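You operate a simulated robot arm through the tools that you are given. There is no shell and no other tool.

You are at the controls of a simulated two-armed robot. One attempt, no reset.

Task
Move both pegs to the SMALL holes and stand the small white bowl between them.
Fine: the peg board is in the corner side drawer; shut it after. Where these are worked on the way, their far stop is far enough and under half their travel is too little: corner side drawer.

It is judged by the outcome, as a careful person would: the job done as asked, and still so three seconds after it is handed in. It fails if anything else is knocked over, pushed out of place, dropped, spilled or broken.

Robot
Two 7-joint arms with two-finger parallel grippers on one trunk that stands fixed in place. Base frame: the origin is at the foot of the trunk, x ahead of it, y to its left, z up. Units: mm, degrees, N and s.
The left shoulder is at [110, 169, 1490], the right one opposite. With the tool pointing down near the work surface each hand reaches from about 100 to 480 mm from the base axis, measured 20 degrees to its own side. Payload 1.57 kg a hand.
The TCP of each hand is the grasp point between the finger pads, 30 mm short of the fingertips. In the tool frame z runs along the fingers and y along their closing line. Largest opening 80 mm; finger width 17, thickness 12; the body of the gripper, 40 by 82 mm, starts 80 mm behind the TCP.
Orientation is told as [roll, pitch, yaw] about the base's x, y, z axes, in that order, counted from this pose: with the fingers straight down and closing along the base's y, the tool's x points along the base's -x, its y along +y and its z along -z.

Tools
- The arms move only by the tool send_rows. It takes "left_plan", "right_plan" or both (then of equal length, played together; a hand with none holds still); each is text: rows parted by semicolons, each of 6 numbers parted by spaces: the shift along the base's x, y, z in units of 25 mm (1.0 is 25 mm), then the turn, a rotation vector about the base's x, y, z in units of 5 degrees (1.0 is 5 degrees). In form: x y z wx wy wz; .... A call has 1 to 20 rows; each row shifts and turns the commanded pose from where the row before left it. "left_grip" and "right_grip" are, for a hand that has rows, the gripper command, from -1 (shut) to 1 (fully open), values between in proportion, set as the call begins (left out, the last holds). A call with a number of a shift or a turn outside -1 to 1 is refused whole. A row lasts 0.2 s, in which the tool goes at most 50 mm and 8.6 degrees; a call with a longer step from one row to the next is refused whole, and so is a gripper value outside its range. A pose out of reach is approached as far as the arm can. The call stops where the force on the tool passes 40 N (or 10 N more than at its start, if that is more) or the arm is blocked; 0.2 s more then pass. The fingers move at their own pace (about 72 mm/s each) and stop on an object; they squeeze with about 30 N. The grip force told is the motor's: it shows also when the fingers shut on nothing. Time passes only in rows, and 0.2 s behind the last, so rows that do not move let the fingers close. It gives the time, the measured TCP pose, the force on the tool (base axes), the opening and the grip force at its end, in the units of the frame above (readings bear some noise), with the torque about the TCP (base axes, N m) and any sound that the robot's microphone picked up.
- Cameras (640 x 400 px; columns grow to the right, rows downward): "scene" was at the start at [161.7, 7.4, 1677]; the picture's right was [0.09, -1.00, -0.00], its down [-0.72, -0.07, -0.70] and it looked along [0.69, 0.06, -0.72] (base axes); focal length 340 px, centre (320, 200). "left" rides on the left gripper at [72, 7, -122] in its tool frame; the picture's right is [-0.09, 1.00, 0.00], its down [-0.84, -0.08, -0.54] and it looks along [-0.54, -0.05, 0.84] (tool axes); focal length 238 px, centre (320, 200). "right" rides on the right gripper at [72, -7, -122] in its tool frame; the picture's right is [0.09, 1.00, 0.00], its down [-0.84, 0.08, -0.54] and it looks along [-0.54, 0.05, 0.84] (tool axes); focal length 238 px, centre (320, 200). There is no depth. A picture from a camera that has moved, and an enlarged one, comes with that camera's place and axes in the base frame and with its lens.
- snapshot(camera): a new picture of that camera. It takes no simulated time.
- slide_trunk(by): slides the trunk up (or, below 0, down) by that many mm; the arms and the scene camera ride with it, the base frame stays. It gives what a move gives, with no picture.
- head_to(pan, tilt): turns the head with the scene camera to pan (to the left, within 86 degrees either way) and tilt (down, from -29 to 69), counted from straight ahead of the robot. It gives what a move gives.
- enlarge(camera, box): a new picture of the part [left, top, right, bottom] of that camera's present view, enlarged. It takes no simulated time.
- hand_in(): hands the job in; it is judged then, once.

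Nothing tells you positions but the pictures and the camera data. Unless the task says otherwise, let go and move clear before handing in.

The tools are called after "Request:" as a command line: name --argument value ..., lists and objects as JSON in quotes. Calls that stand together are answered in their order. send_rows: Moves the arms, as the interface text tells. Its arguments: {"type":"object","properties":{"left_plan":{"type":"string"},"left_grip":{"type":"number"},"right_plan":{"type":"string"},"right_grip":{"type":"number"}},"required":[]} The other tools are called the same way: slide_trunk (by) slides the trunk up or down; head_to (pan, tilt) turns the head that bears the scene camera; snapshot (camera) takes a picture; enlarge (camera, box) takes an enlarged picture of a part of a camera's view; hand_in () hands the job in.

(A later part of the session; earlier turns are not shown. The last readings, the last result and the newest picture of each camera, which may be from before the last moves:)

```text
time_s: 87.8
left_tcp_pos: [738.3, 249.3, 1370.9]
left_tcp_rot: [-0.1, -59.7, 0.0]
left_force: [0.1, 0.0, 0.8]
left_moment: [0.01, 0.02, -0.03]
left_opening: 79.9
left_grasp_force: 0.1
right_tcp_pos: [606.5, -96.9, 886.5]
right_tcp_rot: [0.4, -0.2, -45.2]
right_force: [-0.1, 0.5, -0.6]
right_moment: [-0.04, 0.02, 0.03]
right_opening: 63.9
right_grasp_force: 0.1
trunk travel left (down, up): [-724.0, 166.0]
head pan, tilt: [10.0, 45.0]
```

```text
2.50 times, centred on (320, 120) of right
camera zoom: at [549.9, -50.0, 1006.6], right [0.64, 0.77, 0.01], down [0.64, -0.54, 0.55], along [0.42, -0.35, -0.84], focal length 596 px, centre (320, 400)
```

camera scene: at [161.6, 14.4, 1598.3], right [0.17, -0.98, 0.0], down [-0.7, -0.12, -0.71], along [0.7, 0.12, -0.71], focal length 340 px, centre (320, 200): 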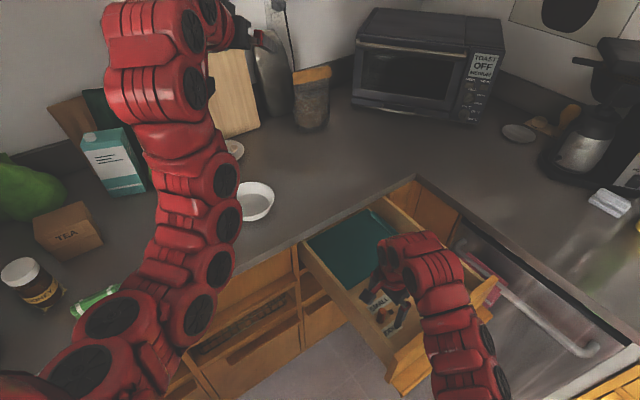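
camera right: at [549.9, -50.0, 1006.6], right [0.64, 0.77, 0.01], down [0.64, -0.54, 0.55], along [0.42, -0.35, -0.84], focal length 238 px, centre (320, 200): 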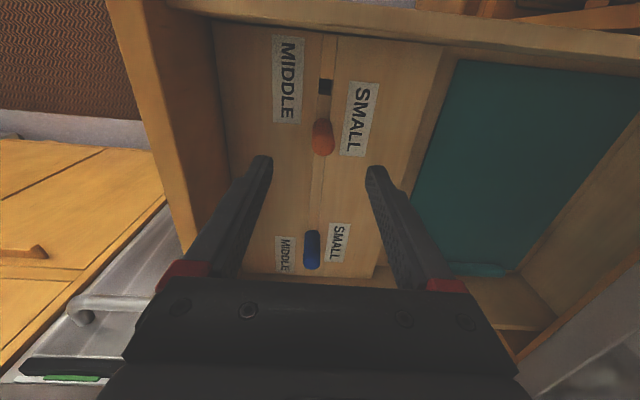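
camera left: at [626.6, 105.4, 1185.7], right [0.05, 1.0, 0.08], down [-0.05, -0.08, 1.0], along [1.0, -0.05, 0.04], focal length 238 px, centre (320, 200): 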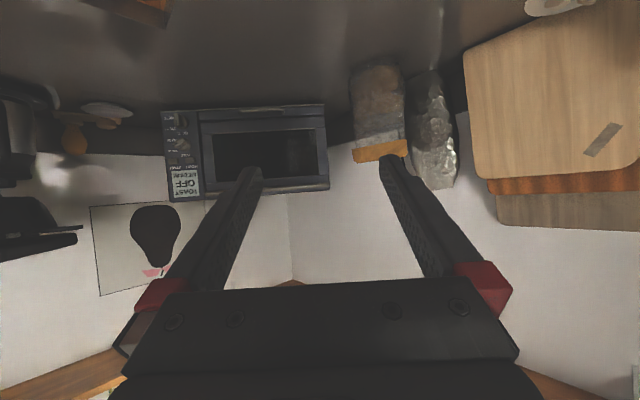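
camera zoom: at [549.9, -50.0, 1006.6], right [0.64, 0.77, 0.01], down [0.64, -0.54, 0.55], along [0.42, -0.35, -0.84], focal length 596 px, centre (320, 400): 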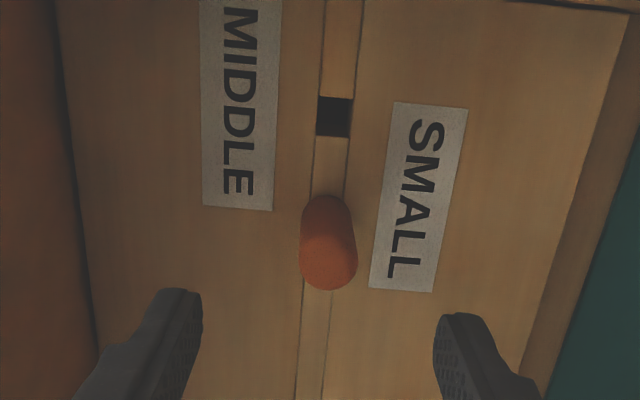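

The red peg stands in its SMALL hole. I raise the right hand and move it off to the right-front so the scene camera can confirm both pegs.

Request:
send_rows --right_plan "0 0 0.8 0 0 0; 0 0 0.8 0 0 0; -0.2 -0.9 0.4 0 0 0; -0.2 -0.9 0.2 0 0 0; -0.2 -0.9 0 0 0 0; -0.2 -0.9 0 0 0 0; -0.2 -0.9 0 0 0 0; -0.2 -0.9 0 0 0 0; -0.2 -0.9 0 0 0 0; -0.2 -0.9 0 0 0 0"

Request:
head_to --pan -8 --tilt 52

Request:
snapshot --camera "scene"

```text
time_s: 90.0
left_tcp_pos: [738.5, 249.2, 1370.8]
left_tcp_rot: [0.0, -59.7, 0.0]
left_force: [0.3, -0.1, -0.6]
left_moment: [-0.03, 0.02, 0.01]
left_opening: 80.0
left_grasp_force: 0.0
right_tcp_pos: [575.6, -276.2, 922.5]
right_tcp_rot: [0.7, -0.3, -45.1]
right_force: [-0.1, 0.6, 0.4]
right_moment: [-0.02, -0.01, -0.01]
right_opening: 63.8
right_grasp_force: 0.0
right hand out of reach, approached as far as the arm can: row 3, 4, 6
trunk travel left (down, up): [-724.0, 166.0]
head pan, tilt: [10.0, 45.0]
```

```text
time_s: 90.8
left_tcp_pos: [738.3, 249.4, 1371.1]
left_tcp_rot: [-0.2, -59.6, 0.0]
left_force: [-0.3, -0.5, 0.7]
left_moment: [0.03, -0.03, -0.01]
left_opening: 79.9
left_grasp_force: 0.1
right_tcp_pos: [575.2, -274.7, 922.9]
right_tcp_rot: [0.5, -0.3, -45.0]
right_force: [-0.5, 0.6, 0.8]
right_moment: [-0.02, 0.01, 0.02]
right_opening: 64.0
right_grasp_force: 0.0
trunk travel left (down, up): [-724.0, 166.0]
head pan, tilt: [-8.0, 52.0]
```

```text
taken
camera scene: at [155.9, -10.1, 1588.8], right [-0.14, -0.99, 0.0], down [-0.78, 0.11, -0.62], along [0.61, -0.09, -0.79], focal length 340 px, centre (320, 200)
```

scene: 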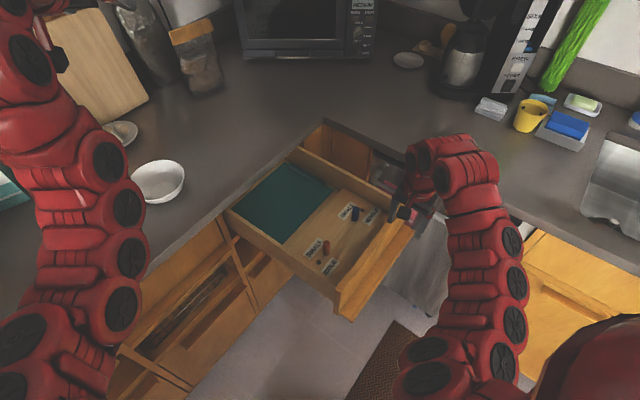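

Request:
enlarge --camera "scene" --box '[290, 190, 390, 280]'

Request:
enlarge --camera "scene" --box '[80, 100, 220, 220]'

```text
4.44 times, centred on (340, 235) of scene
camera zoom: at [155.9, -10.1, 1588.8], right [-0.14, -0.99, 0.0], down [-0.78, 0.11, -0.62], along [0.61, -0.09, -0.79], focal length 1512 px, centre (231, 44)
```

zoom: 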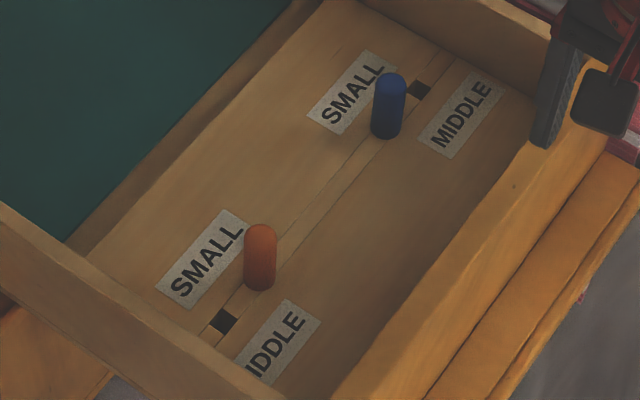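

```text
3.33 times, centred on (150, 160) of scene
camera zoom: at [155.9, -10.1, 1588.8], right [-0.14, -0.99, 0.0], down [-0.78, 0.11, -0.62], along [0.61, -0.09, -0.79], focal length 1134 px, centre (887, 333)
```

zoom: 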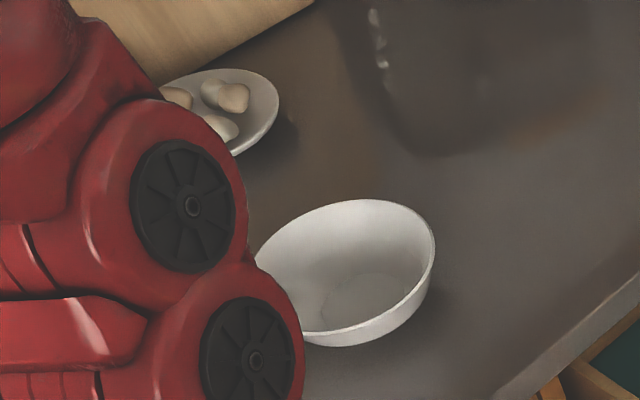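

Both pegs now stand in the SMALL holes, upright. Next is the bowl: I bring the left hand, fingers turning down, over the left counter to view and measure the bowls.

Request:
send_rows --left_plan "-0.4 0.3 -0.8 0 1 0; -0.4 0.3 -0.8 0 1 0; -0.4 0.3 -0.8 0 1 0; -0.4 0.3 -0.8 0 1 0; -0.4 0.3 -0.8 0 1 0; -0.4 0.3 -0.8 0 1 0; -0.4 0.3 -0.8 0 1 0; -0.4 0.3 -0.8 0 1 0; -0.4 0.3 -0.8 0 1 0; -0.4 0.3 -0.8 0 1 0; -0.4 0.3 -0.8 0 1 0; -0.4 0.3 -0.8 0 1 0"

Request:
snapshot --camera "left"

Request:
head_to --pan 15 --tilt 50

Request:
snapshot --camera "scene"

```text
time_s: 93.4
left_tcp_pos: [616.6, 385.7, 1124.7]
left_tcp_rot: [-0.1, 0.5, 0.0]
left_force: [0.2, 0.6, 0.0]
left_moment: [-0.01, 0.02, -0.02]
left_opening: 80.2
left_grasp_force: 0.1
left hand out of reach, approached as far as the arm can: row 4
right_tcp_pos: [575.3, -276.0, 923.2]
right_tcp_rot: [0.5, -0.3, -45.1]
right_force: [-0.7, 0.3, -0.1]
right_moment: [0.0, 0.0, -0.01]
right_opening: 63.9
right_grasp_force: 0.1
trunk travel left (down, up): [-724.0, 166.0]
head pan, tilt: [-8.0, 52.0]
```

```text
taken
camera left: at [546.6, 392.4, 1245.6], right [0.09, 1.0, 0.0], down [0.84, -0.08, 0.54], along [0.53, -0.05, -0.84], focal length 238 px, centre (320, 200)
```

left: 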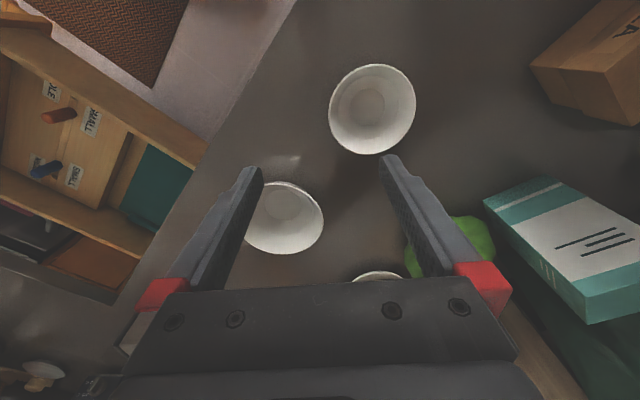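

```text
time_s: 94.3
left_tcp_pos: [617.5, 386.1, 1124.0]
left_tcp_rot: [0.0, 0.4, 0.0]
left_force: [-0.4, -0.3, 0.5]
left_moment: [0.01, 0.05, -0.01]
left_opening: 79.9
left_grasp_force: 0.0
right_tcp_pos: [575.6, -275.0, 922.0]
right_tcp_rot: [0.6, -0.3, -45.1]
right_force: [-0.6, 0.7, 0.4]
right_moment: [-0.01, 0.0, 0.02]
right_opening: 63.9
right_grasp_force: 0.0
trunk travel left (down, up): [-724.0, 166.0]
head pan, tilt: [15.0, 50.0]
```

```text
taken
camera scene: at [155.8, 20.0, 1591.5], right [0.26, -0.97, 0.0], down [-0.74, -0.2, -0.64], along [0.62, 0.17, -0.77], focal length 340 px, centre (320, 200)
```

scene: 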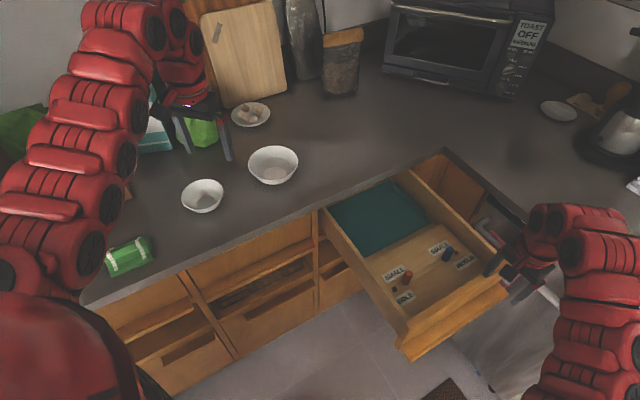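

Both bowls are now in clear view. I zoom in to measure them.

Request:
enlarge --camera "scene" --box '[165, 90, 315, 230]'

Request:
enlarge --camera "left" --box '[230, 40, 440, 290]'

```text
2.86 times, centred on (240, 160) of scene
camera zoom: at [155.8, 20.0, 1591.5], right [0.26, -0.97, 0.0], down [-0.74, -0.2, -0.64], along [0.62, 0.17, -0.77], focal length 972 px, centre (549, 314)
```

zoom: 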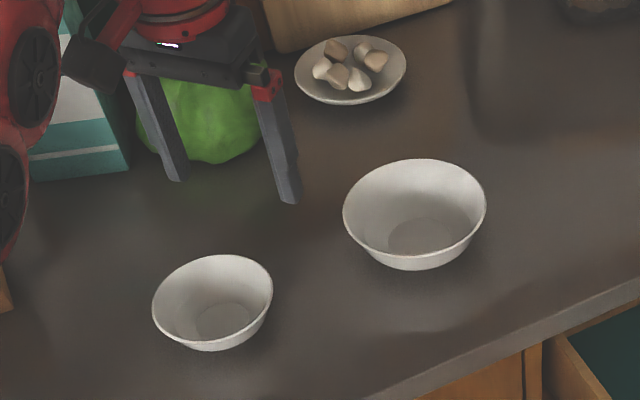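

```text
1.60 times, centred on (335, 165) of left
camera zoom: at [546.2, 392.0, 1246.0], right [0.09, 1.0, 0.0], down [0.84, -0.08, 0.54], along [0.54, -0.05, -0.84], focal length 381 px, centre (296, 256)
```

zoom: 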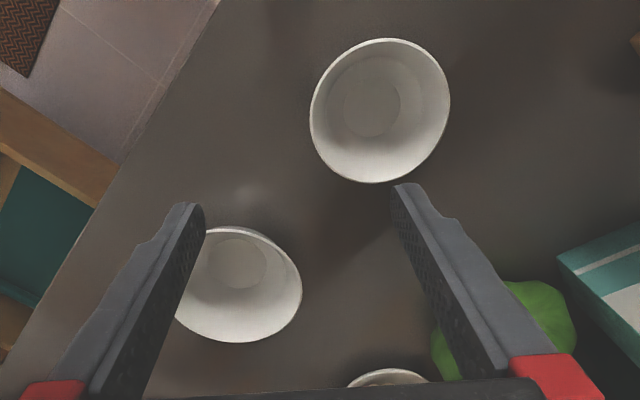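

The bowl at about (612,446), rim near z 955 and about 105 mm wide, is the small one (the other is about 136 mm); it fits the ~122 mm gap between the pegs. I'll grip its rim on the robot side with fingers sloped along its wall, so I turn the left hand 90 degrees in yaw first; the right hand moves aside at the same time.

Request:
send_rows --left_plan "-0.15 0.1 -0.1 0 0 -1; -0.15 0.1 -0.1 0 0 -1; -0.15 0.1 -0.1 0 0 -1; -0.15 0.1 -0.1 0 0 -1; -0.15 0.1 -0.1 0 0 -1; -0.15 0.1 -0.1 0 0 -1; -0.15 0.1 -0.1 0 0 -1; -0.15 0.1 -0.1 0 0 -1; -0.15 0.1 -0.1 0 0 -1; -0.15 0.1 -0.1 0 0 -1" --right_plan "0 -0.6 -0.2 0 0 0; 0 -0.6 -0.2 0 0 0; 0 -0.6 -0.2 0 0 0; 0 -0.6 -0.2 0 0 0; 0 -0.6 -0.2 0 0 0; 0 -0.6 -0.2 0 0 0; 0 -0.6 -0.2 0 0 0; 0 -0.6 -0.2 0 0 0; 0 -0.6 -0.2 0 0 0; 0 -0.6 -0.2 0 0 0"

Request:
snapshot --camera "scene"

```text
time_s: 96.5
left_tcp_pos: [579.9, 411.8, 1099.2]
left_tcp_rot: [0.1, 0.5, -50.1]
left_force: [-0.6, -0.6, 0.8]
left_moment: [0.03, 0.0, 0.0]
left_opening: 79.9
left_grasp_force: 0.0
right_tcp_pos: [574.0, -424.4, 875.2]
right_tcp_rot: [0.5, -0.4, -45.0]
right_force: [0.1, -0.8, -0.6]
right_moment: [0.0, 0.01, 0.04]
right_opening: 64.0
right_grasp_force: 0.1
trunk travel left (down, up): [-724.0, 166.0]
head pan, tilt: [15.0, 50.0]
```

```text
taken
camera scene: at [155.7, 19.9, 1591.5], right [0.26, -0.97, 0.0], down [-0.74, -0.2, -0.64], along [0.62, 0.17, -0.77], focal length 340 px, centre (320, 200)
```

scene: 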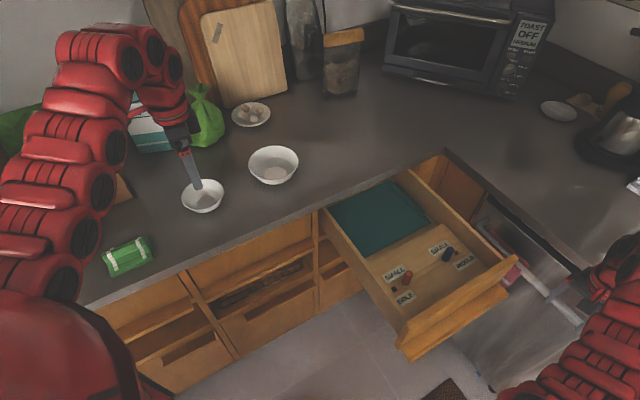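

Going well. I finish the yaw and start the forward tilt.

Request:
send_rows --left_plan "-0.15 0.1 -0.1 0 0 -1; -0.15 0.1 -0.1 0 0 -1; -0.15 0.1 -0.1 0 0 -1; -0.15 0.1 -0.1 0 0 -1; -0.15 0.1 -0.1 0 0 -1; -0.15 0.1 -0.1 0 0 -1; -0.15 0.1 -0.1 0 0 -1; -0.15 0.1 -0.1 0 0 -1; -0.15 0.1 -0.2 0 -0.92 0; -0.15 0.1 -0.2 0 -0.92 0; -0.15 0.1 -0.2 0 -0.92 0; -0.15 0.1 -0.2 0 -0.92 0; -0.15 0.1 -0.2 0 -0.92 0; -0.15 0.1 -0.2 0 -0.92 0" --left_grip 0.2

Request:
snapshot --camera "left"

Request:
snapshot --camera "scene"

```text
time_s: 99.5
left_tcp_pos: [595.8, 492.8, 1085.7]
left_tcp_rot: [19.7, -10.1, -65.2]
left_force: [-0.3, -0.3, -0.1]
left_moment: [0.03, -0.05, 0.01]
left_opening: 48.1
left_grasp_force: 0.0
left hand out of reach, approached as far as the arm can: row 2, 3, 5, 6, 7, 8, 9, 10, 11
right_tcp_pos: [574.6, -423.1, 874.2]
right_tcp_rot: [0.3, -0.3, -45.0]
right_force: [0.6, -1.0, 0.7]
right_moment: [-0.04, 0.01, 0.02]
right_opening: 64.0
right_grasp_force: 0.0
trunk travel left (down, up): [-724.0, 166.0]
head pan, tilt: [15.0, 50.0]
```

```text
taken
camera left: at [527.2, 561.3, 1188.6], right [0.86, 0.36, 0.35], down [0.08, -0.78, 0.62], along [0.5, -0.51, -0.7], focal length 238 px, centre (320, 200)
```

left: 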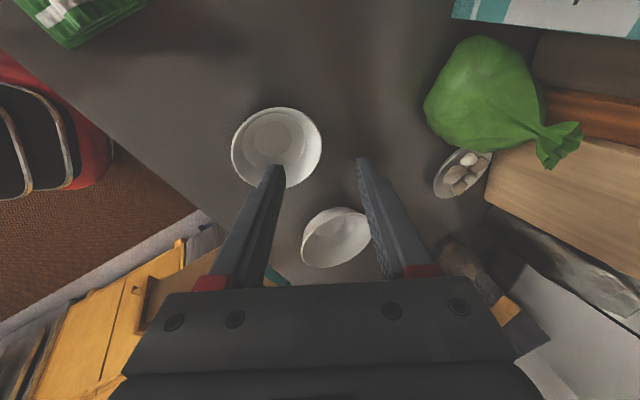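

```text
taken
camera scene: at [157.5, 19.9, 1591.2], right [0.26, -0.97, 0.0], down [-0.74, -0.2, -0.64], along [0.62, 0.17, -0.77], focal length 340 px, centre (320, 200)
```

scene: 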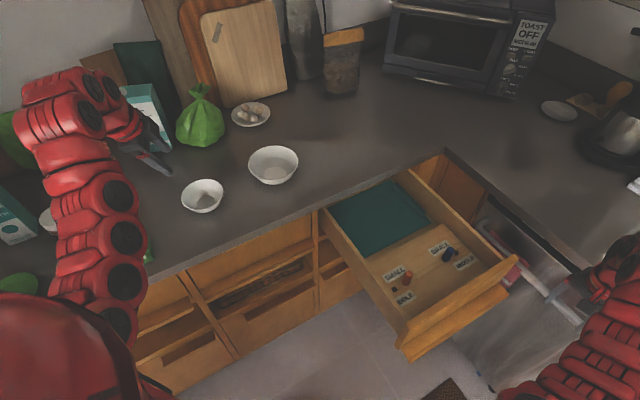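

Yaw of -90 isn't available here, so I switch to gripping the rim on the side facing the drawers' normal (yaw -45, fingers tilted 27 degrees). I turn back to that pose behind the bowl.

Request:
send_rows --left_plan "-0.254 -0.617 -0.1 0 0 1; -0.254 -0.617 -0.1 0 0 1; -0.254 -0.617 -0.1 0 0 1; -0.254 -0.617 -0.1 0 0 1; -0.254 -0.617 -0.3 0.82 0.13 0.04; -0.254 -0.617 -0.3 0.82 0.13 0.04; -0.254 -0.617 -0.3 0.82 0.13 0.04" --left_grip 0.1

Request:
snapshot --camera "left"

Request:
snapshot --camera "scene"

```text
time_s: 101.1
left_tcp_pos: [578.6, 404.3, 1039.8]
left_tcp_rot: [27.1, 0.1, -45.2]
left_force: [1.1, -1.2, 0.4]
left_moment: [0.05, 0.0, 0.0]
left_opening: 44.0
left_grasp_force: 0.1
left hand out of reach, approached as far as the arm can: row 1, 2, 3, 4
right_tcp_pos: [573.8, -423.6, 873.1]
right_tcp_rot: [0.5, -0.2, -45.0]
right_force: [-0.1, -0.2, -0.2]
right_moment: [0.02, -0.02, 0.01]
right_opening: 63.8
right_grasp_force: 0.1
trunk travel left (down, up): [-724.0, 166.0]
head pan, tilt: [15.0, 50.0]
```

```text
taken
camera left: at [494.2, 419.4, 1151.6], right [0.69, 0.56, 0.45], down [0.37, -0.82, 0.44], along [0.62, -0.14, -0.77], focal length 238 px, centre (320, 200)
```

left: 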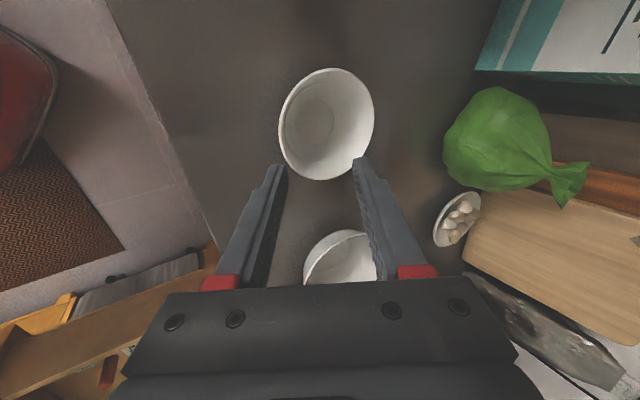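

```text
taken
camera scene: at [155.8, 19.1, 1591.5], right [0.26, -0.97, 0.0], down [-0.74, -0.2, -0.64], along [0.62, 0.17, -0.77], focal length 340 px, centre (320, 200)
```

scene: 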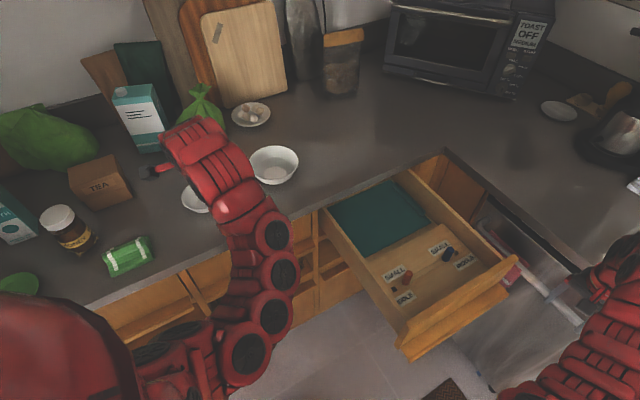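

The bowl centre is about (612,448), rim z≈950, radius ≈52. I shift the left hand back so that the approach line along the tilted fingers meets the rim, then check.

Request:
send_rows --left_plan "-0.48 -0.34 -0.1 0 0 0; -0.48 -0.34 -0.1 0 0 0; -0.48 -0.34 -0.1 0 0 0; 0 0 -0.1 0 0 0" --left_grip 0.1

Request:
snapshot --camera "left"

```text
time_s: 102.1
left_tcp_pos: [544.6, 377.0, 1030.4]
left_tcp_rot: [27.1, 0.2, -45.3]
left_force: [0.3, 0.6, 0.3]
left_moment: [-0.03, 0.01, 0.0]
left_opening: 44.0
left_grasp_force: 0.1
right_tcp_pos: [573.2, -423.9, 875.4]
right_tcp_rot: [0.4, -0.3, -45.1]
right_force: [0.1, -0.3, 0.6]
right_moment: [-0.02, 0.05, 0.02]
right_opening: 64.1
right_grasp_force: 0.0
trunk travel left (down, up): [-724.0, 166.0]
head pan, tilt: [15.0, 50.0]
```

```text
taken
camera left: at [459.4, 394.0, 1141.8], right [0.7, 0.56, 0.45], down [0.37, -0.82, 0.45], along [0.62, -0.14, -0.77], focal length 238 px, centre (320, 200)
```

left: 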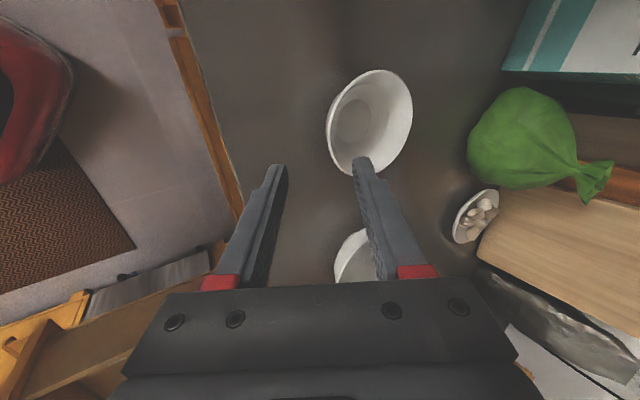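

Request:
enlarge --camera "left" --box '[300, 50, 440, 190]'

```text
2.86 times, centred on (370, 120) of left
camera zoom: at [459.4, 394.0, 1141.8], right [0.7, 0.56, 0.45], down [0.37, -0.82, 0.45], along [0.62, -0.14, -0.77], focal length 681 px, centre (177, 429)
```

zoom: 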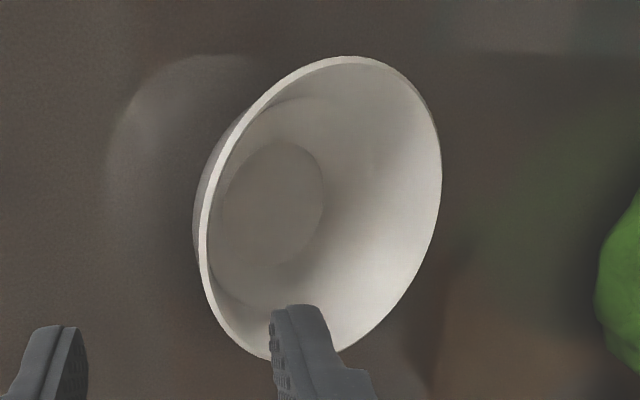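

The rim's near point is about (578,414,950). I move along the finger direction until the tips are just above rim level, then check that they straddle the wall.

Request:
send_rows --left_plan "0.222 0.26 -0.49 0 0 0; 0.222 0.26 -0.49 0 0 0; 0.222 0.26 -0.49 0 0 0; 0.222 0.26 -0.49 0 0 0; 0 0 0 0 0 0" --left_grip 0.1

Request:
snapshot --camera "left"

Request:
enlarge --camera "left" --box '[240, 40, 440, 200]'

Request:
enlarge --camera "scene" --box '[140, 100, 300, 240]'

```text
time_s: 103.3
left_tcp_pos: [566.8, 405.8, 981.6]
left_tcp_rot: [27.2, 0.1, -45.3]
left_force: [0.2, -0.7, 0.5]
left_moment: [0.0, 0.01, 0.02]
left_opening: 43.8
left_grasp_force: 0.0
right_tcp_pos: [572.7, -423.5, 874.5]
right_tcp_rot: [0.6, -0.2, -45.1]
right_force: [0.8, 0.8, -0.5]
right_moment: [0.02, 0.01, -0.03]
right_opening: 64.0
right_grasp_force: 0.1
trunk travel left (down, up): [-724.0, 166.0]
head pan, tilt: [15.0, 50.0]
```

```text
taken
camera left: at [481.3, 421.3, 1092.7], right [0.69, 0.56, 0.45], down [0.37, -0.82, 0.45], along [0.62, -0.14, -0.77], focal length 238 px, centre (320, 200)
```

left: 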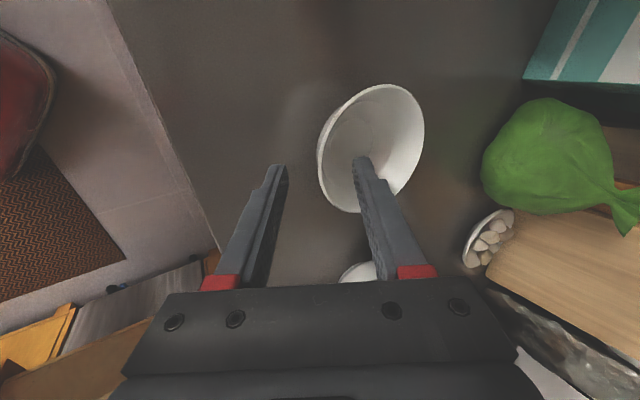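

```text
2.50 times, centred on (340, 120) of left
camera zoom: at [481.3, 421.3, 1092.7], right [0.69, 0.56, 0.45], down [0.37, -0.82, 0.45], along [0.62, -0.14, -0.77], focal length 596 px, centre (270, 400)
```

zoom: 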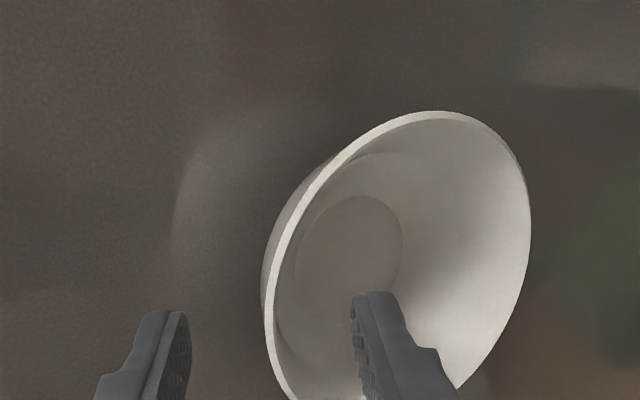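

```text
2.86 times, centred on (220, 170) of scene
camera zoom: at [155.6, 19.6, 1591.5], right [0.26, -0.97, 0.0], down [-0.74, -0.2, -0.64], along [0.62, 0.17, -0.77], focal length 972 px, centre (606, 286)
```

zoom: 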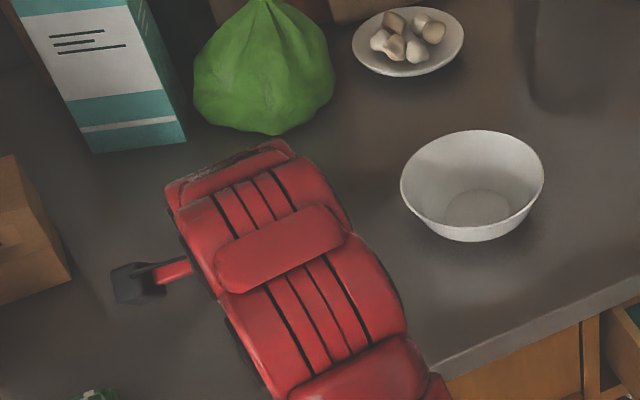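

The approach line meets the rim squarely. I narrow the opening to about 28 mm (so the outer tip clears the counter) and go down along the wall.

Request:
send_rows --left_plan "0 0 0 0 0 0; 0 0 0 0 0 0; 0.129 0.128 -0.356 0 0 0; 0.129 0.128 -0.356 0 0 0" --left_grip -0.3

Request:
enlarge --camera "left" --box '[240, 80, 400, 220]'

```text
time_s: 104.3
left_tcp_pos: [573.4, 413.1, 963.8]
left_tcp_rot: [27.0, 0.1, -45.2]
left_force: [0.2, -0.7, 0.1]
left_moment: [-0.02, 0.02, 0.0]
left_opening: 28.2
left_grasp_force: 0.0
right_tcp_pos: [573.6, -423.1, 875.5]
right_tcp_rot: [0.5, -0.4, -45.0]
right_force: [-0.8, 0.1, -0.1]
right_moment: [0.0, 0.01, 0.01]
right_opening: 64.2
right_grasp_force: 0.0
trunk travel left (down, up): [-724.0, 166.0]
head pan, tilt: [15.0, 50.0]
```

```text
2.86 times, centred on (320, 150) of left
camera zoom: at [487.9, 428.1, 1074.8], right [0.7, 0.56, 0.45], down [0.37, -0.82, 0.45], along [0.62, -0.14, -0.77], focal length 681 px, centre (320, 343)
```

zoom: 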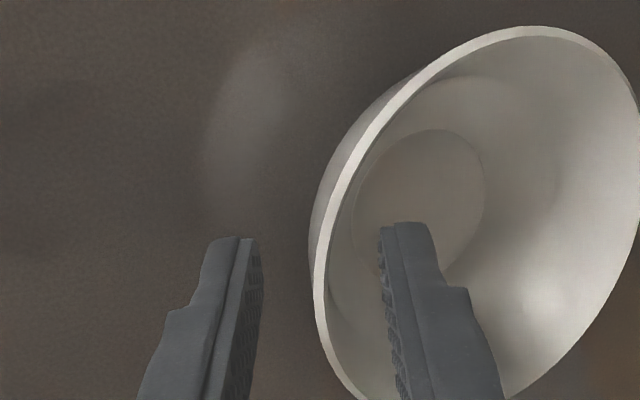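

Fingers straddle the wall well. I go the last 20 mm down.

Request:
send_rows --left_plan "0.129 0.128 -0.356 0 0 0; 0.129 0.128 -0.356 0 0 0; 0 0 0 0 0 0" --left_grip -0.3

Request:
enlarge --camera "left" --box '[240, 80, 400, 220]'

```text
time_s: 105.1
left_tcp_pos: [578.7, 417.0, 948.2]
left_tcp_rot: [27.3, 0.0, -45.2]
left_force: [-3.8, -2.7, 10.3]
left_moment: [-0.14, 0.18, 0.0]
left_opening: 27.2
left_grasp_force: 0.1
right_tcp_pos: [572.4, -424.5, 875.3]
right_tcp_rot: [0.6, -0.3, -45.1]
right_force: [0.3, 0.1, -0.1]
right_moment: [0.01, -0.03, -0.02]
right_opening: 63.8
right_grasp_force: 0.1
trunk travel left (down, up): [-724.0, 166.0]
head pan, tilt: [15.0, 50.0]
```

```text
2.86 times, centred on (320, 150) of left
camera zoom: at [493.5, 433.2, 1059.2], right [0.69, 0.56, 0.46], down [0.36, -0.82, 0.45], along [0.62, -0.14, -0.77], focal length 681 px, centre (320, 343)
```

zoom: 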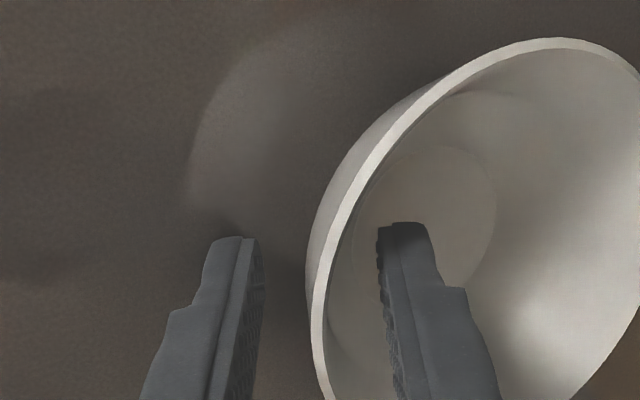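

The outer tip just touched the counter (about 10 N). I back off 3 mm along the fingers and then close on the wall.

Request:
send_rows --left_plan "-0.045 -0.044 0.125 0 0 0; 0 0 0 0 0 0" --left_grip -0.3

Request:
send_rows --left_plan "0 0 0 0 0 0; 0 0 0 0 0 0; 0 0 0 0 0 0; 0 0 0 0 0 0" --left_grip -1

Request:
enlarge --camera "left" --box '[240, 40, 440, 220]'

```text
time_s: 105.7
left_tcp_pos: [578.0, 416.4, 949.3]
left_tcp_rot: [27.0, 0.0, -45.2]
left_force: [-0.4, 0.1, 0.3]
left_moment: [-0.04, -0.02, -0.02]
left_opening: 28.2
left_grasp_force: 0.1
right_tcp_pos: [572.7, -424.1, 874.4]
right_tcp_rot: [0.5, -0.2, -45.0]
right_force: [-0.1, -1.0, -0.9]
right_moment: [0.0, 0.0, 0.01]
right_opening: 64.2
right_grasp_force: 0.0
trunk travel left (down, up): [-724.0, 166.0]
head pan, tilt: [15.0, 50.0]
```

```text
time_s: 106.7
left_tcp_pos: [578.3, 417.0, 950.7]
left_tcp_rot: [27.3, 0.1, -45.3]
left_force: [6.0, 3.7, 17.5]
left_moment: [0.79, -0.44, -0.2]
left_opening: 8.9
left_grasp_force: 27.2
right_tcp_pos: [573.6, -423.2, 875.0]
right_tcp_rot: [0.5, -0.2, -45.1]
right_force: [0.5, -0.5, 0.4]
right_moment: [0.01, 0.01, -0.02]
right_opening: 64.0
right_grasp_force: 0.1
trunk travel left (down, up): [-724.0, 166.0]
head pan, tilt: [15.0, 50.0]
```

```text
2.22 times, centred on (340, 130) of left
camera zoom: at [493.4, 432.5, 1062.2], right [0.69, 0.56, 0.46], down [0.36, -0.82, 0.45], along [0.62, -0.14, -0.77], focal length 530 px, centre (276, 356)
```

zoom: 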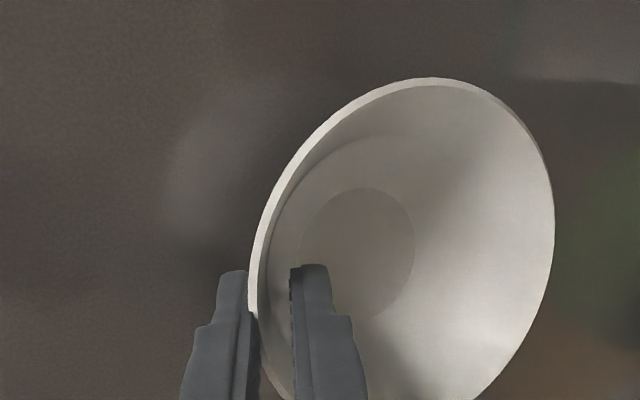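

The wall is gripped (8.9 mm, 27 N). I lift slowly and check that the bowl comes up level.

Request:
send_rows --left_plan "0 0 0.1 0 0 0; 0 0 0.2 0 0 0; 0 0 0.3 0 0 0; 0 0 0.4 0 0 0; 0 0 0.4 0 0 0; 0 0 0 0 0 0" --left_grip -1

Request:
snapshot --camera "left"

Request:
enlarge --camera "scene" --box '[140, 120, 300, 240]'

```text
time_s: 108.1
left_tcp_pos: [578.7, 416.8, 984.7]
left_tcp_rot: [27.1, 0.1, -45.2]
left_force: [0.0, -0.3, -0.2]
left_moment: [-0.07, 0.04, 0.02]
left_opening: 7.5
left_grasp_force: 26.3
right_tcp_pos: [573.1, -422.9, 873.8]
right_tcp_rot: [0.6, -0.3, -45.1]
right_force: [0.4, 0.9, -0.1]
right_moment: [0.01, 0.01, 0.02]
right_opening: 63.9
right_grasp_force: 0.0
trunk travel left (down, up): [-724.0, 166.0]
head pan, tilt: [15.0, 50.0]
```

```text
taken
camera left: at [493.6, 432.7, 1096.3], right [0.7, 0.56, 0.45], down [0.37, -0.82, 0.45], along [0.62, -0.14, -0.77], focal length 238 px, centre (320, 200)
```

left: 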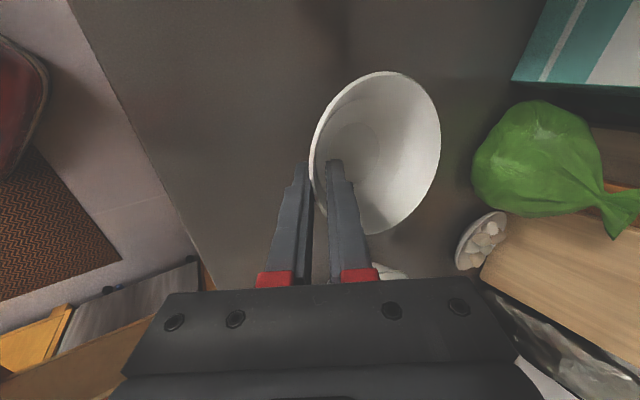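

```text
3.33 times, centred on (220, 180) of scene
camera zoom: at [155.9, 20.3, 1591.4], right [0.26, -0.97, 0.0], down [-0.74, -0.2, -0.64], along [0.62, 0.17, -0.77], focal length 1134 px, centre (653, 267)
```

zoom: 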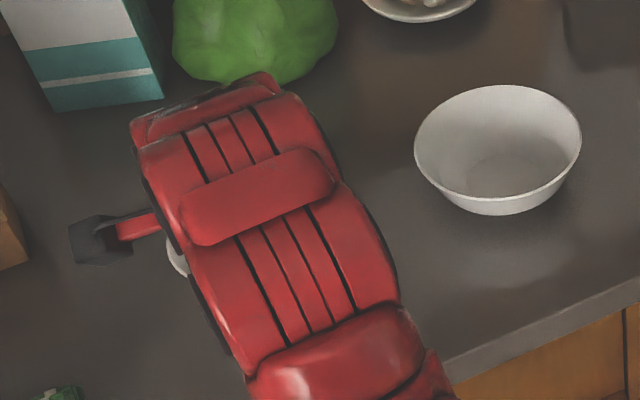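

The bowl is lifted. I check its tilt in the wrist view.

Request:
enlarge --camera "left" --box '[280, 50, 460, 250]'

```text
2.00 times, centred on (370, 150) of left
camera zoom: at [493.6, 432.7, 1096.3], right [0.7, 0.56, 0.45], down [0.37, -0.82, 0.45], along [0.62, -0.14, -0.77], focal length 477 px, centre (220, 300)
```

zoom: 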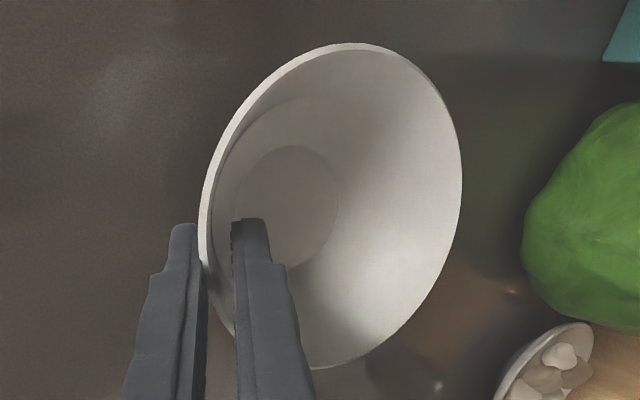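

The bowl is up and nearly level (foot about 45 mm below the TCP). I raise it to a carry height while moving the right hand farther right to leave room.

Request:
send_rows --left_plan "0 0 0.3 0 0 0; 0 0 0.4 0 0 0; 0 0 0.4 0 0 0; 0 0 0.3 0 0 0; 0 0 0 0 0 0; 0 0 0 0 0 0" --right_plan "-0.05 -0.77 0.7 0 0 0; -0.05 -0.77 0.7 0 0 0; -0.05 -0.77 0.7 0 0 0; -0.05 -0.77 0.7 0 0 0; -0.05 -0.77 0.7 0 0 0; -0.05 -0.77 0.7 0 0 0" --left_grip -1

Request:
snapshot --camera "scene"

Request:
snapshot --camera "left"

```text
time_s: 109.5
left_tcp_pos: [578.5, 414.3, 1020.6]
left_tcp_rot: [27.1, 0.1, -45.3]
left_force: [0.6, 0.5, -1.4]
left_moment: [-0.08, 0.05, 0.02]
left_opening: 4.9
left_grasp_force: 24.9
right_tcp_pos: [568.7, -537.8, 981.7]
right_tcp_rot: [0.5, -0.2, -45.0]
right_force: [0.4, -0.4, 0.2]
right_moment: [0.01, 0.01, 0.01]
right_opening: 64.0
right_grasp_force: 0.2
trunk travel left (down, up): [-724.0, 166.0]
head pan, tilt: [15.0, 50.0]
```

```text
taken
camera scene: at [155.7, 19.6, 1591.5], right [0.26, -0.97, 0.0], down [-0.74, -0.2, -0.64], along [0.62, 0.17, -0.77], focal length 340 px, centre (320, 200)
```

scene: 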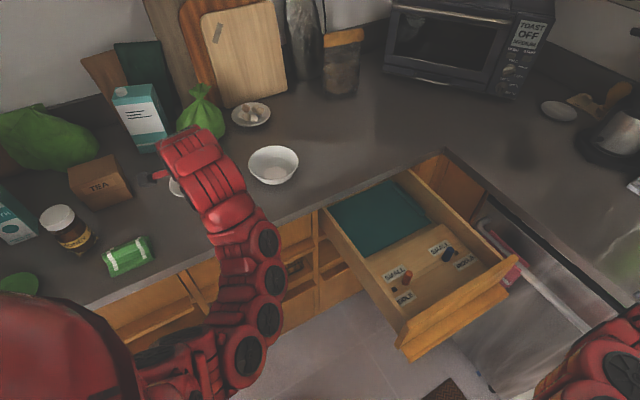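

```text
taken
camera left: at [493.3, 432.1, 1132.0], right [0.69, 0.56, 0.45], down [0.37, -0.82, 0.45], along [0.62, -0.14, -0.77], focal length 238 px, centre (320, 200)
```

left: 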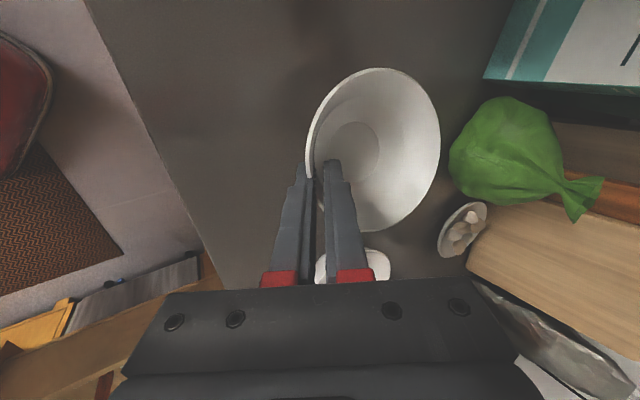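

The opening is creeping down (8.9 to 4.9 mm), so I check whether the bowl is rotating flush to the pads or slipping.

Request:
enlarge --camera "left" --box '[280, 50, 460, 250]'

Request:
send_rows --left_plan "0 0 0 0 0 0; 0 0 0 0 0 0; 0 0 0 0 0 0; 0 0 0 0 0 0" --left_grip -1

Request:
enlarge --camera "left" --box '[280, 50, 460, 250]'

```text
2.00 times, centred on (370, 150) of left
camera zoom: at [493.3, 432.1, 1132.0], right [0.69, 0.56, 0.45], down [0.37, -0.82, 0.45], along [0.62, -0.14, -0.77], focal length 477 px, centre (220, 300)
```

zoom: 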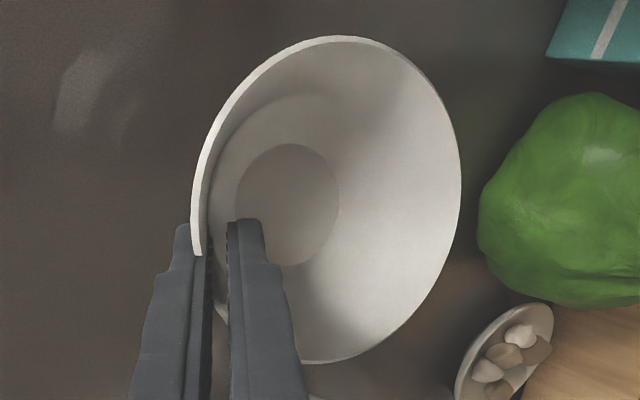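

```text
time_s: 110.5
left_tcp_pos: [578.7, 417.6, 1020.2]
left_tcp_rot: [27.1, 0.1, -45.4]
left_force: [0.4, -0.1, -1.3]
left_moment: [-0.03, 0.07, 0.01]
left_opening: 5.0
left_grasp_force: 25.0
right_tcp_pos: [569.4, -538.3, 981.3]
right_tcp_rot: [0.5, -0.2, -45.1]
right_force: [-0.6, 0.3, -0.3]
right_moment: [-0.04, 0.02, -0.01]
right_opening: 63.8
right_grasp_force: 0.1
trunk travel left (down, up): [-724.0, 166.0]
head pan, tilt: [15.0, 50.0]
```

```text
2.00 times, centred on (370, 150) of left
camera zoom: at [493.6, 432.2, 1131.7], right [0.7, 0.56, 0.45], down [0.37, -0.82, 0.45], along [0.62, -0.14, -0.77], focal length 477 px, centre (220, 300)
```

zoom: 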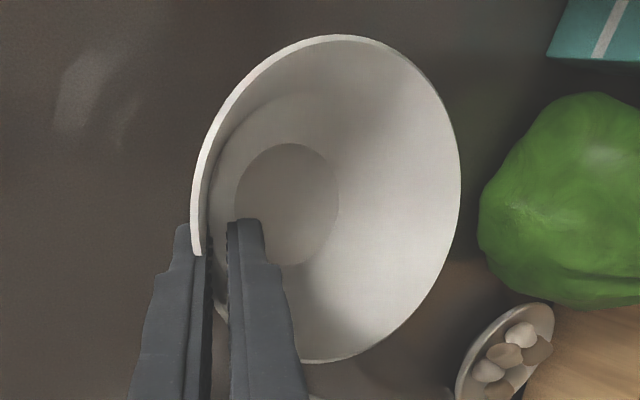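

The grip has settled (steady 5.0 mm, rim at TCP level, nearly level); the bowl centre is about (28,36) from the TCP. I carry it rightward, slowly turning yaw toward -70.

Request:
send_rows --left_plan "0 -0.5 0 0 0 -0.4; 0 -0.8 0 0 0 -0.4; 0 -0.9 0 0 0 -0.4; 0 -0.9 0 0 0 -0.4; 0 -0.9 0 0 0 -0.4; 0 -0.9 0 0 0 -0.4; 0 -0.9 0 0 0 -0.4; 0 -0.9 0 0 0 -0.4; 0 -0.9 0 0 0 -0.4; 0 -0.9 0 0 0 -0.4; 0 -0.8 0 0 0 -0.4; 0 -0.5 0 0 0 -0.4" --left_grip -1

Request:
snapshot --camera "scene"

Request:
snapshot --camera "left"

```text
time_s: 113.1
left_tcp_pos: [579.1, 171.5, 1020.2]
left_tcp_rot: [27.0, 0.1, -69.3]
left_force: [-0.3, 0.0, -1.3]
left_moment: [-0.03, 0.07, 0.01]
left_opening: 4.5
left_grasp_force: 25.2
right_tcp_pos: [567.5, -540.1, 981.2]
right_tcp_rot: [0.5, -0.3, -45.1]
right_force: [-0.1, 0.2, -0.3]
right_moment: [0.02, 0.01, 0.01]
right_opening: 64.0
right_grasp_force: 0.1
trunk travel left (down, up): [-724.0, 166.0]
head pan, tilt: [15.0, 50.0]
```

```text
taken
camera scene: at [155.9, 19.8, 1591.4], right [0.26, -0.97, 0.0], down [-0.74, -0.2, -0.64], along [0.62, 0.17, -0.77], focal length 340 px, centre (320, 200)
```

scene: 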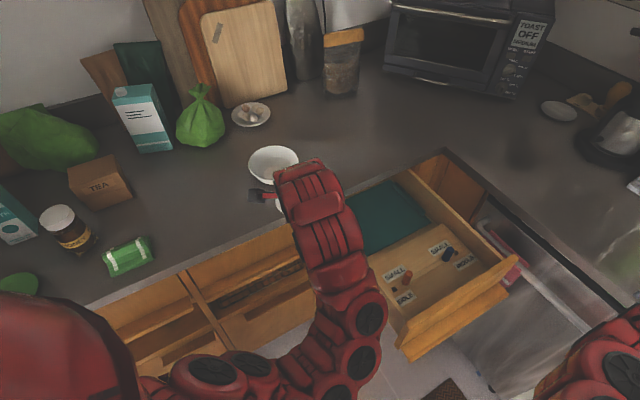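

```text
taken
camera left: at [507.4, 221.5, 1131.1], right [0.86, 0.23, 0.45], down [0.0, -0.9, 0.45], along [0.51, -0.38, -0.77], focal length 238 px, centre (320, 200)
```

left: 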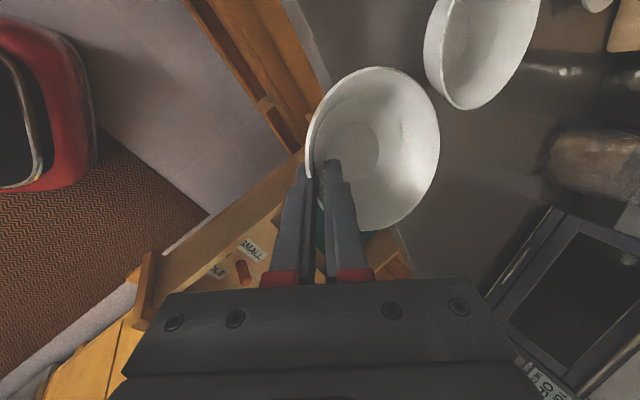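

Carrying is stable. I continue toward above the drawer.

Request:
send_rows --left_plan "0.1 -0.6 0 0 0 0; 0.1 -0.9 0 0 0 0; 0.1 -0.9 0 0 0 0; 0.1 -0.9 0 0 0 0; 0.1 -0.9 0 0 0 0; 0.1 -0.9 0 0 0 0; 0.1 -0.9 0 0 0 0; 0.1 -0.9 0 0 0 0; 0.1 -0.9 0 0 0 0; 0.1 -0.9 0 0 0 0; 0.1 -0.9 0 0 0 0; 0.1 -0.9 0 0 0 0; 0.1 -0.9 0 0 0 0; 0.1 -0.9 0 0 0 0; 0.1 -0.8 0 0 0 0; 0 -0.4 0 0 0 0" --left_grip -1

Request:
snapshot --camera "scene"

Request:
snapshot --camera "left"

```text
time_s: 116.5
left_tcp_pos: [617.1, -167.7, 1019.0]
left_tcp_rot: [26.9, 0.1, -69.2]
left_force: [-0.4, -0.7, -1.0]
left_moment: [-0.05, 0.09, -0.01]
left_opening: 4.5
left_grasp_force: 25.1
right_tcp_pos: [567.9, -539.2, 981.2]
right_tcp_rot: [0.4, -0.2, -45.1]
right_force: [0.4, -0.1, -0.2]
right_moment: [-0.01, 0.03, 0.02]
right_opening: 64.1
right_grasp_force: 0.1
trunk travel left (down, up): [-724.0, 166.0]
head pan, tilt: [15.0, 50.0]
```

```text
taken
camera scene: at [156.0, 19.7, 1591.4], right [0.26, -0.97, 0.0], down [-0.74, -0.2, -0.64], along [0.62, 0.17, -0.77], focal length 340 px, centre (320, 200)
```

scene: 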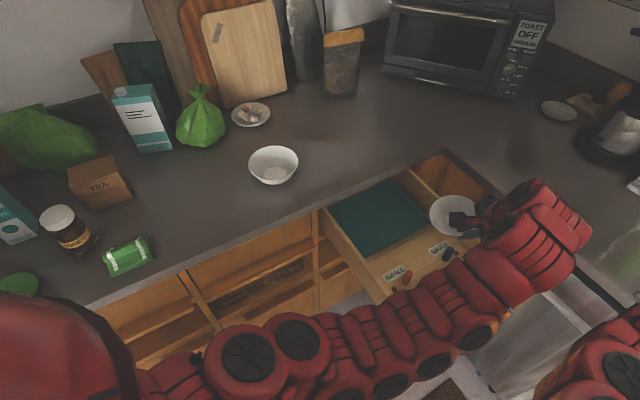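

```text
taken
camera left: at [544.6, -117.6, 1130.8], right [0.86, 0.23, 0.45], down [0.0, -0.89, 0.45], along [0.51, -0.38, -0.77], focal length 238 px, centre (320, 200)
```

left: 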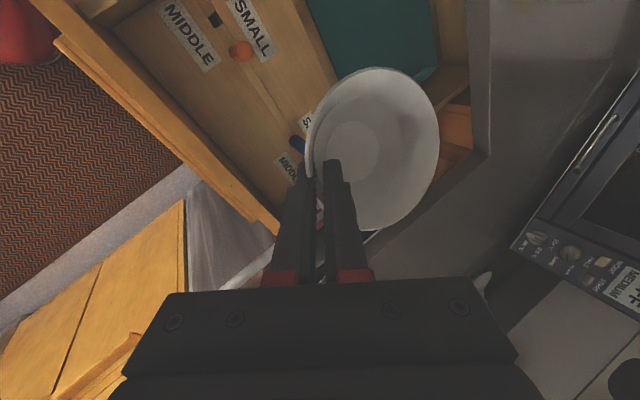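

The bowl is above the drawer. I zoom to check its position relative to the pegs.

Request:
enlarge --camera "scene" --box '[360, 170, 520, 310]'

Request:
enlarge --camera "left" --box '[180, 0, 460, 240]'

```text
2.86 times, centred on (440, 240) of scene
camera zoom: at [156.0, 19.7, 1591.4], right [0.26, -0.97, 0.0], down [-0.74, -0.2, -0.64], along [0.62, 0.17, -0.77], focal length 972 px, centre (-23, 86)
```

zoom: 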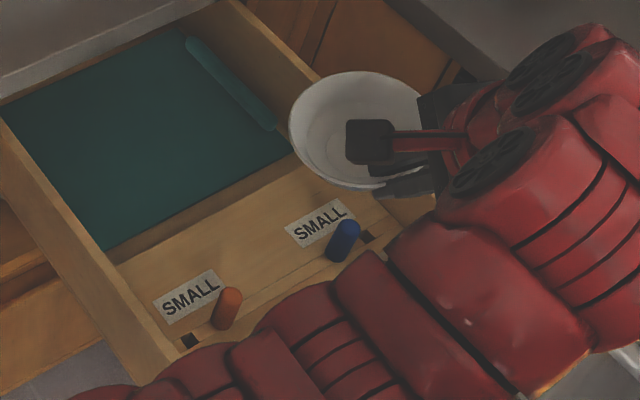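

```text
1.67 times, centred on (320, 120) of left
camera zoom: at [544.6, -117.6, 1130.8], right [0.86, 0.23, 0.45], down [0.0, -0.89, 0.45], along [0.51, -0.38, -0.77], focal length 397 px, centre (320, 333)
```

zoom: 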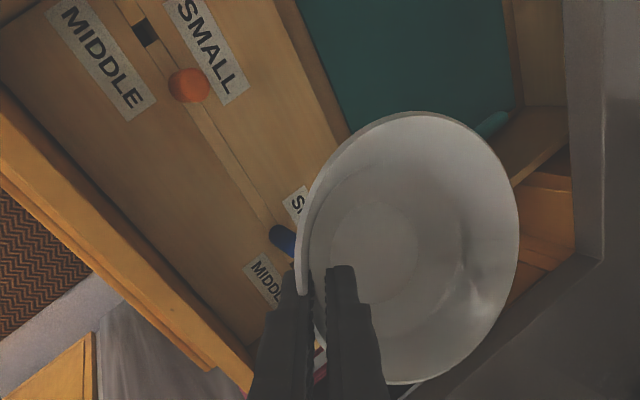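

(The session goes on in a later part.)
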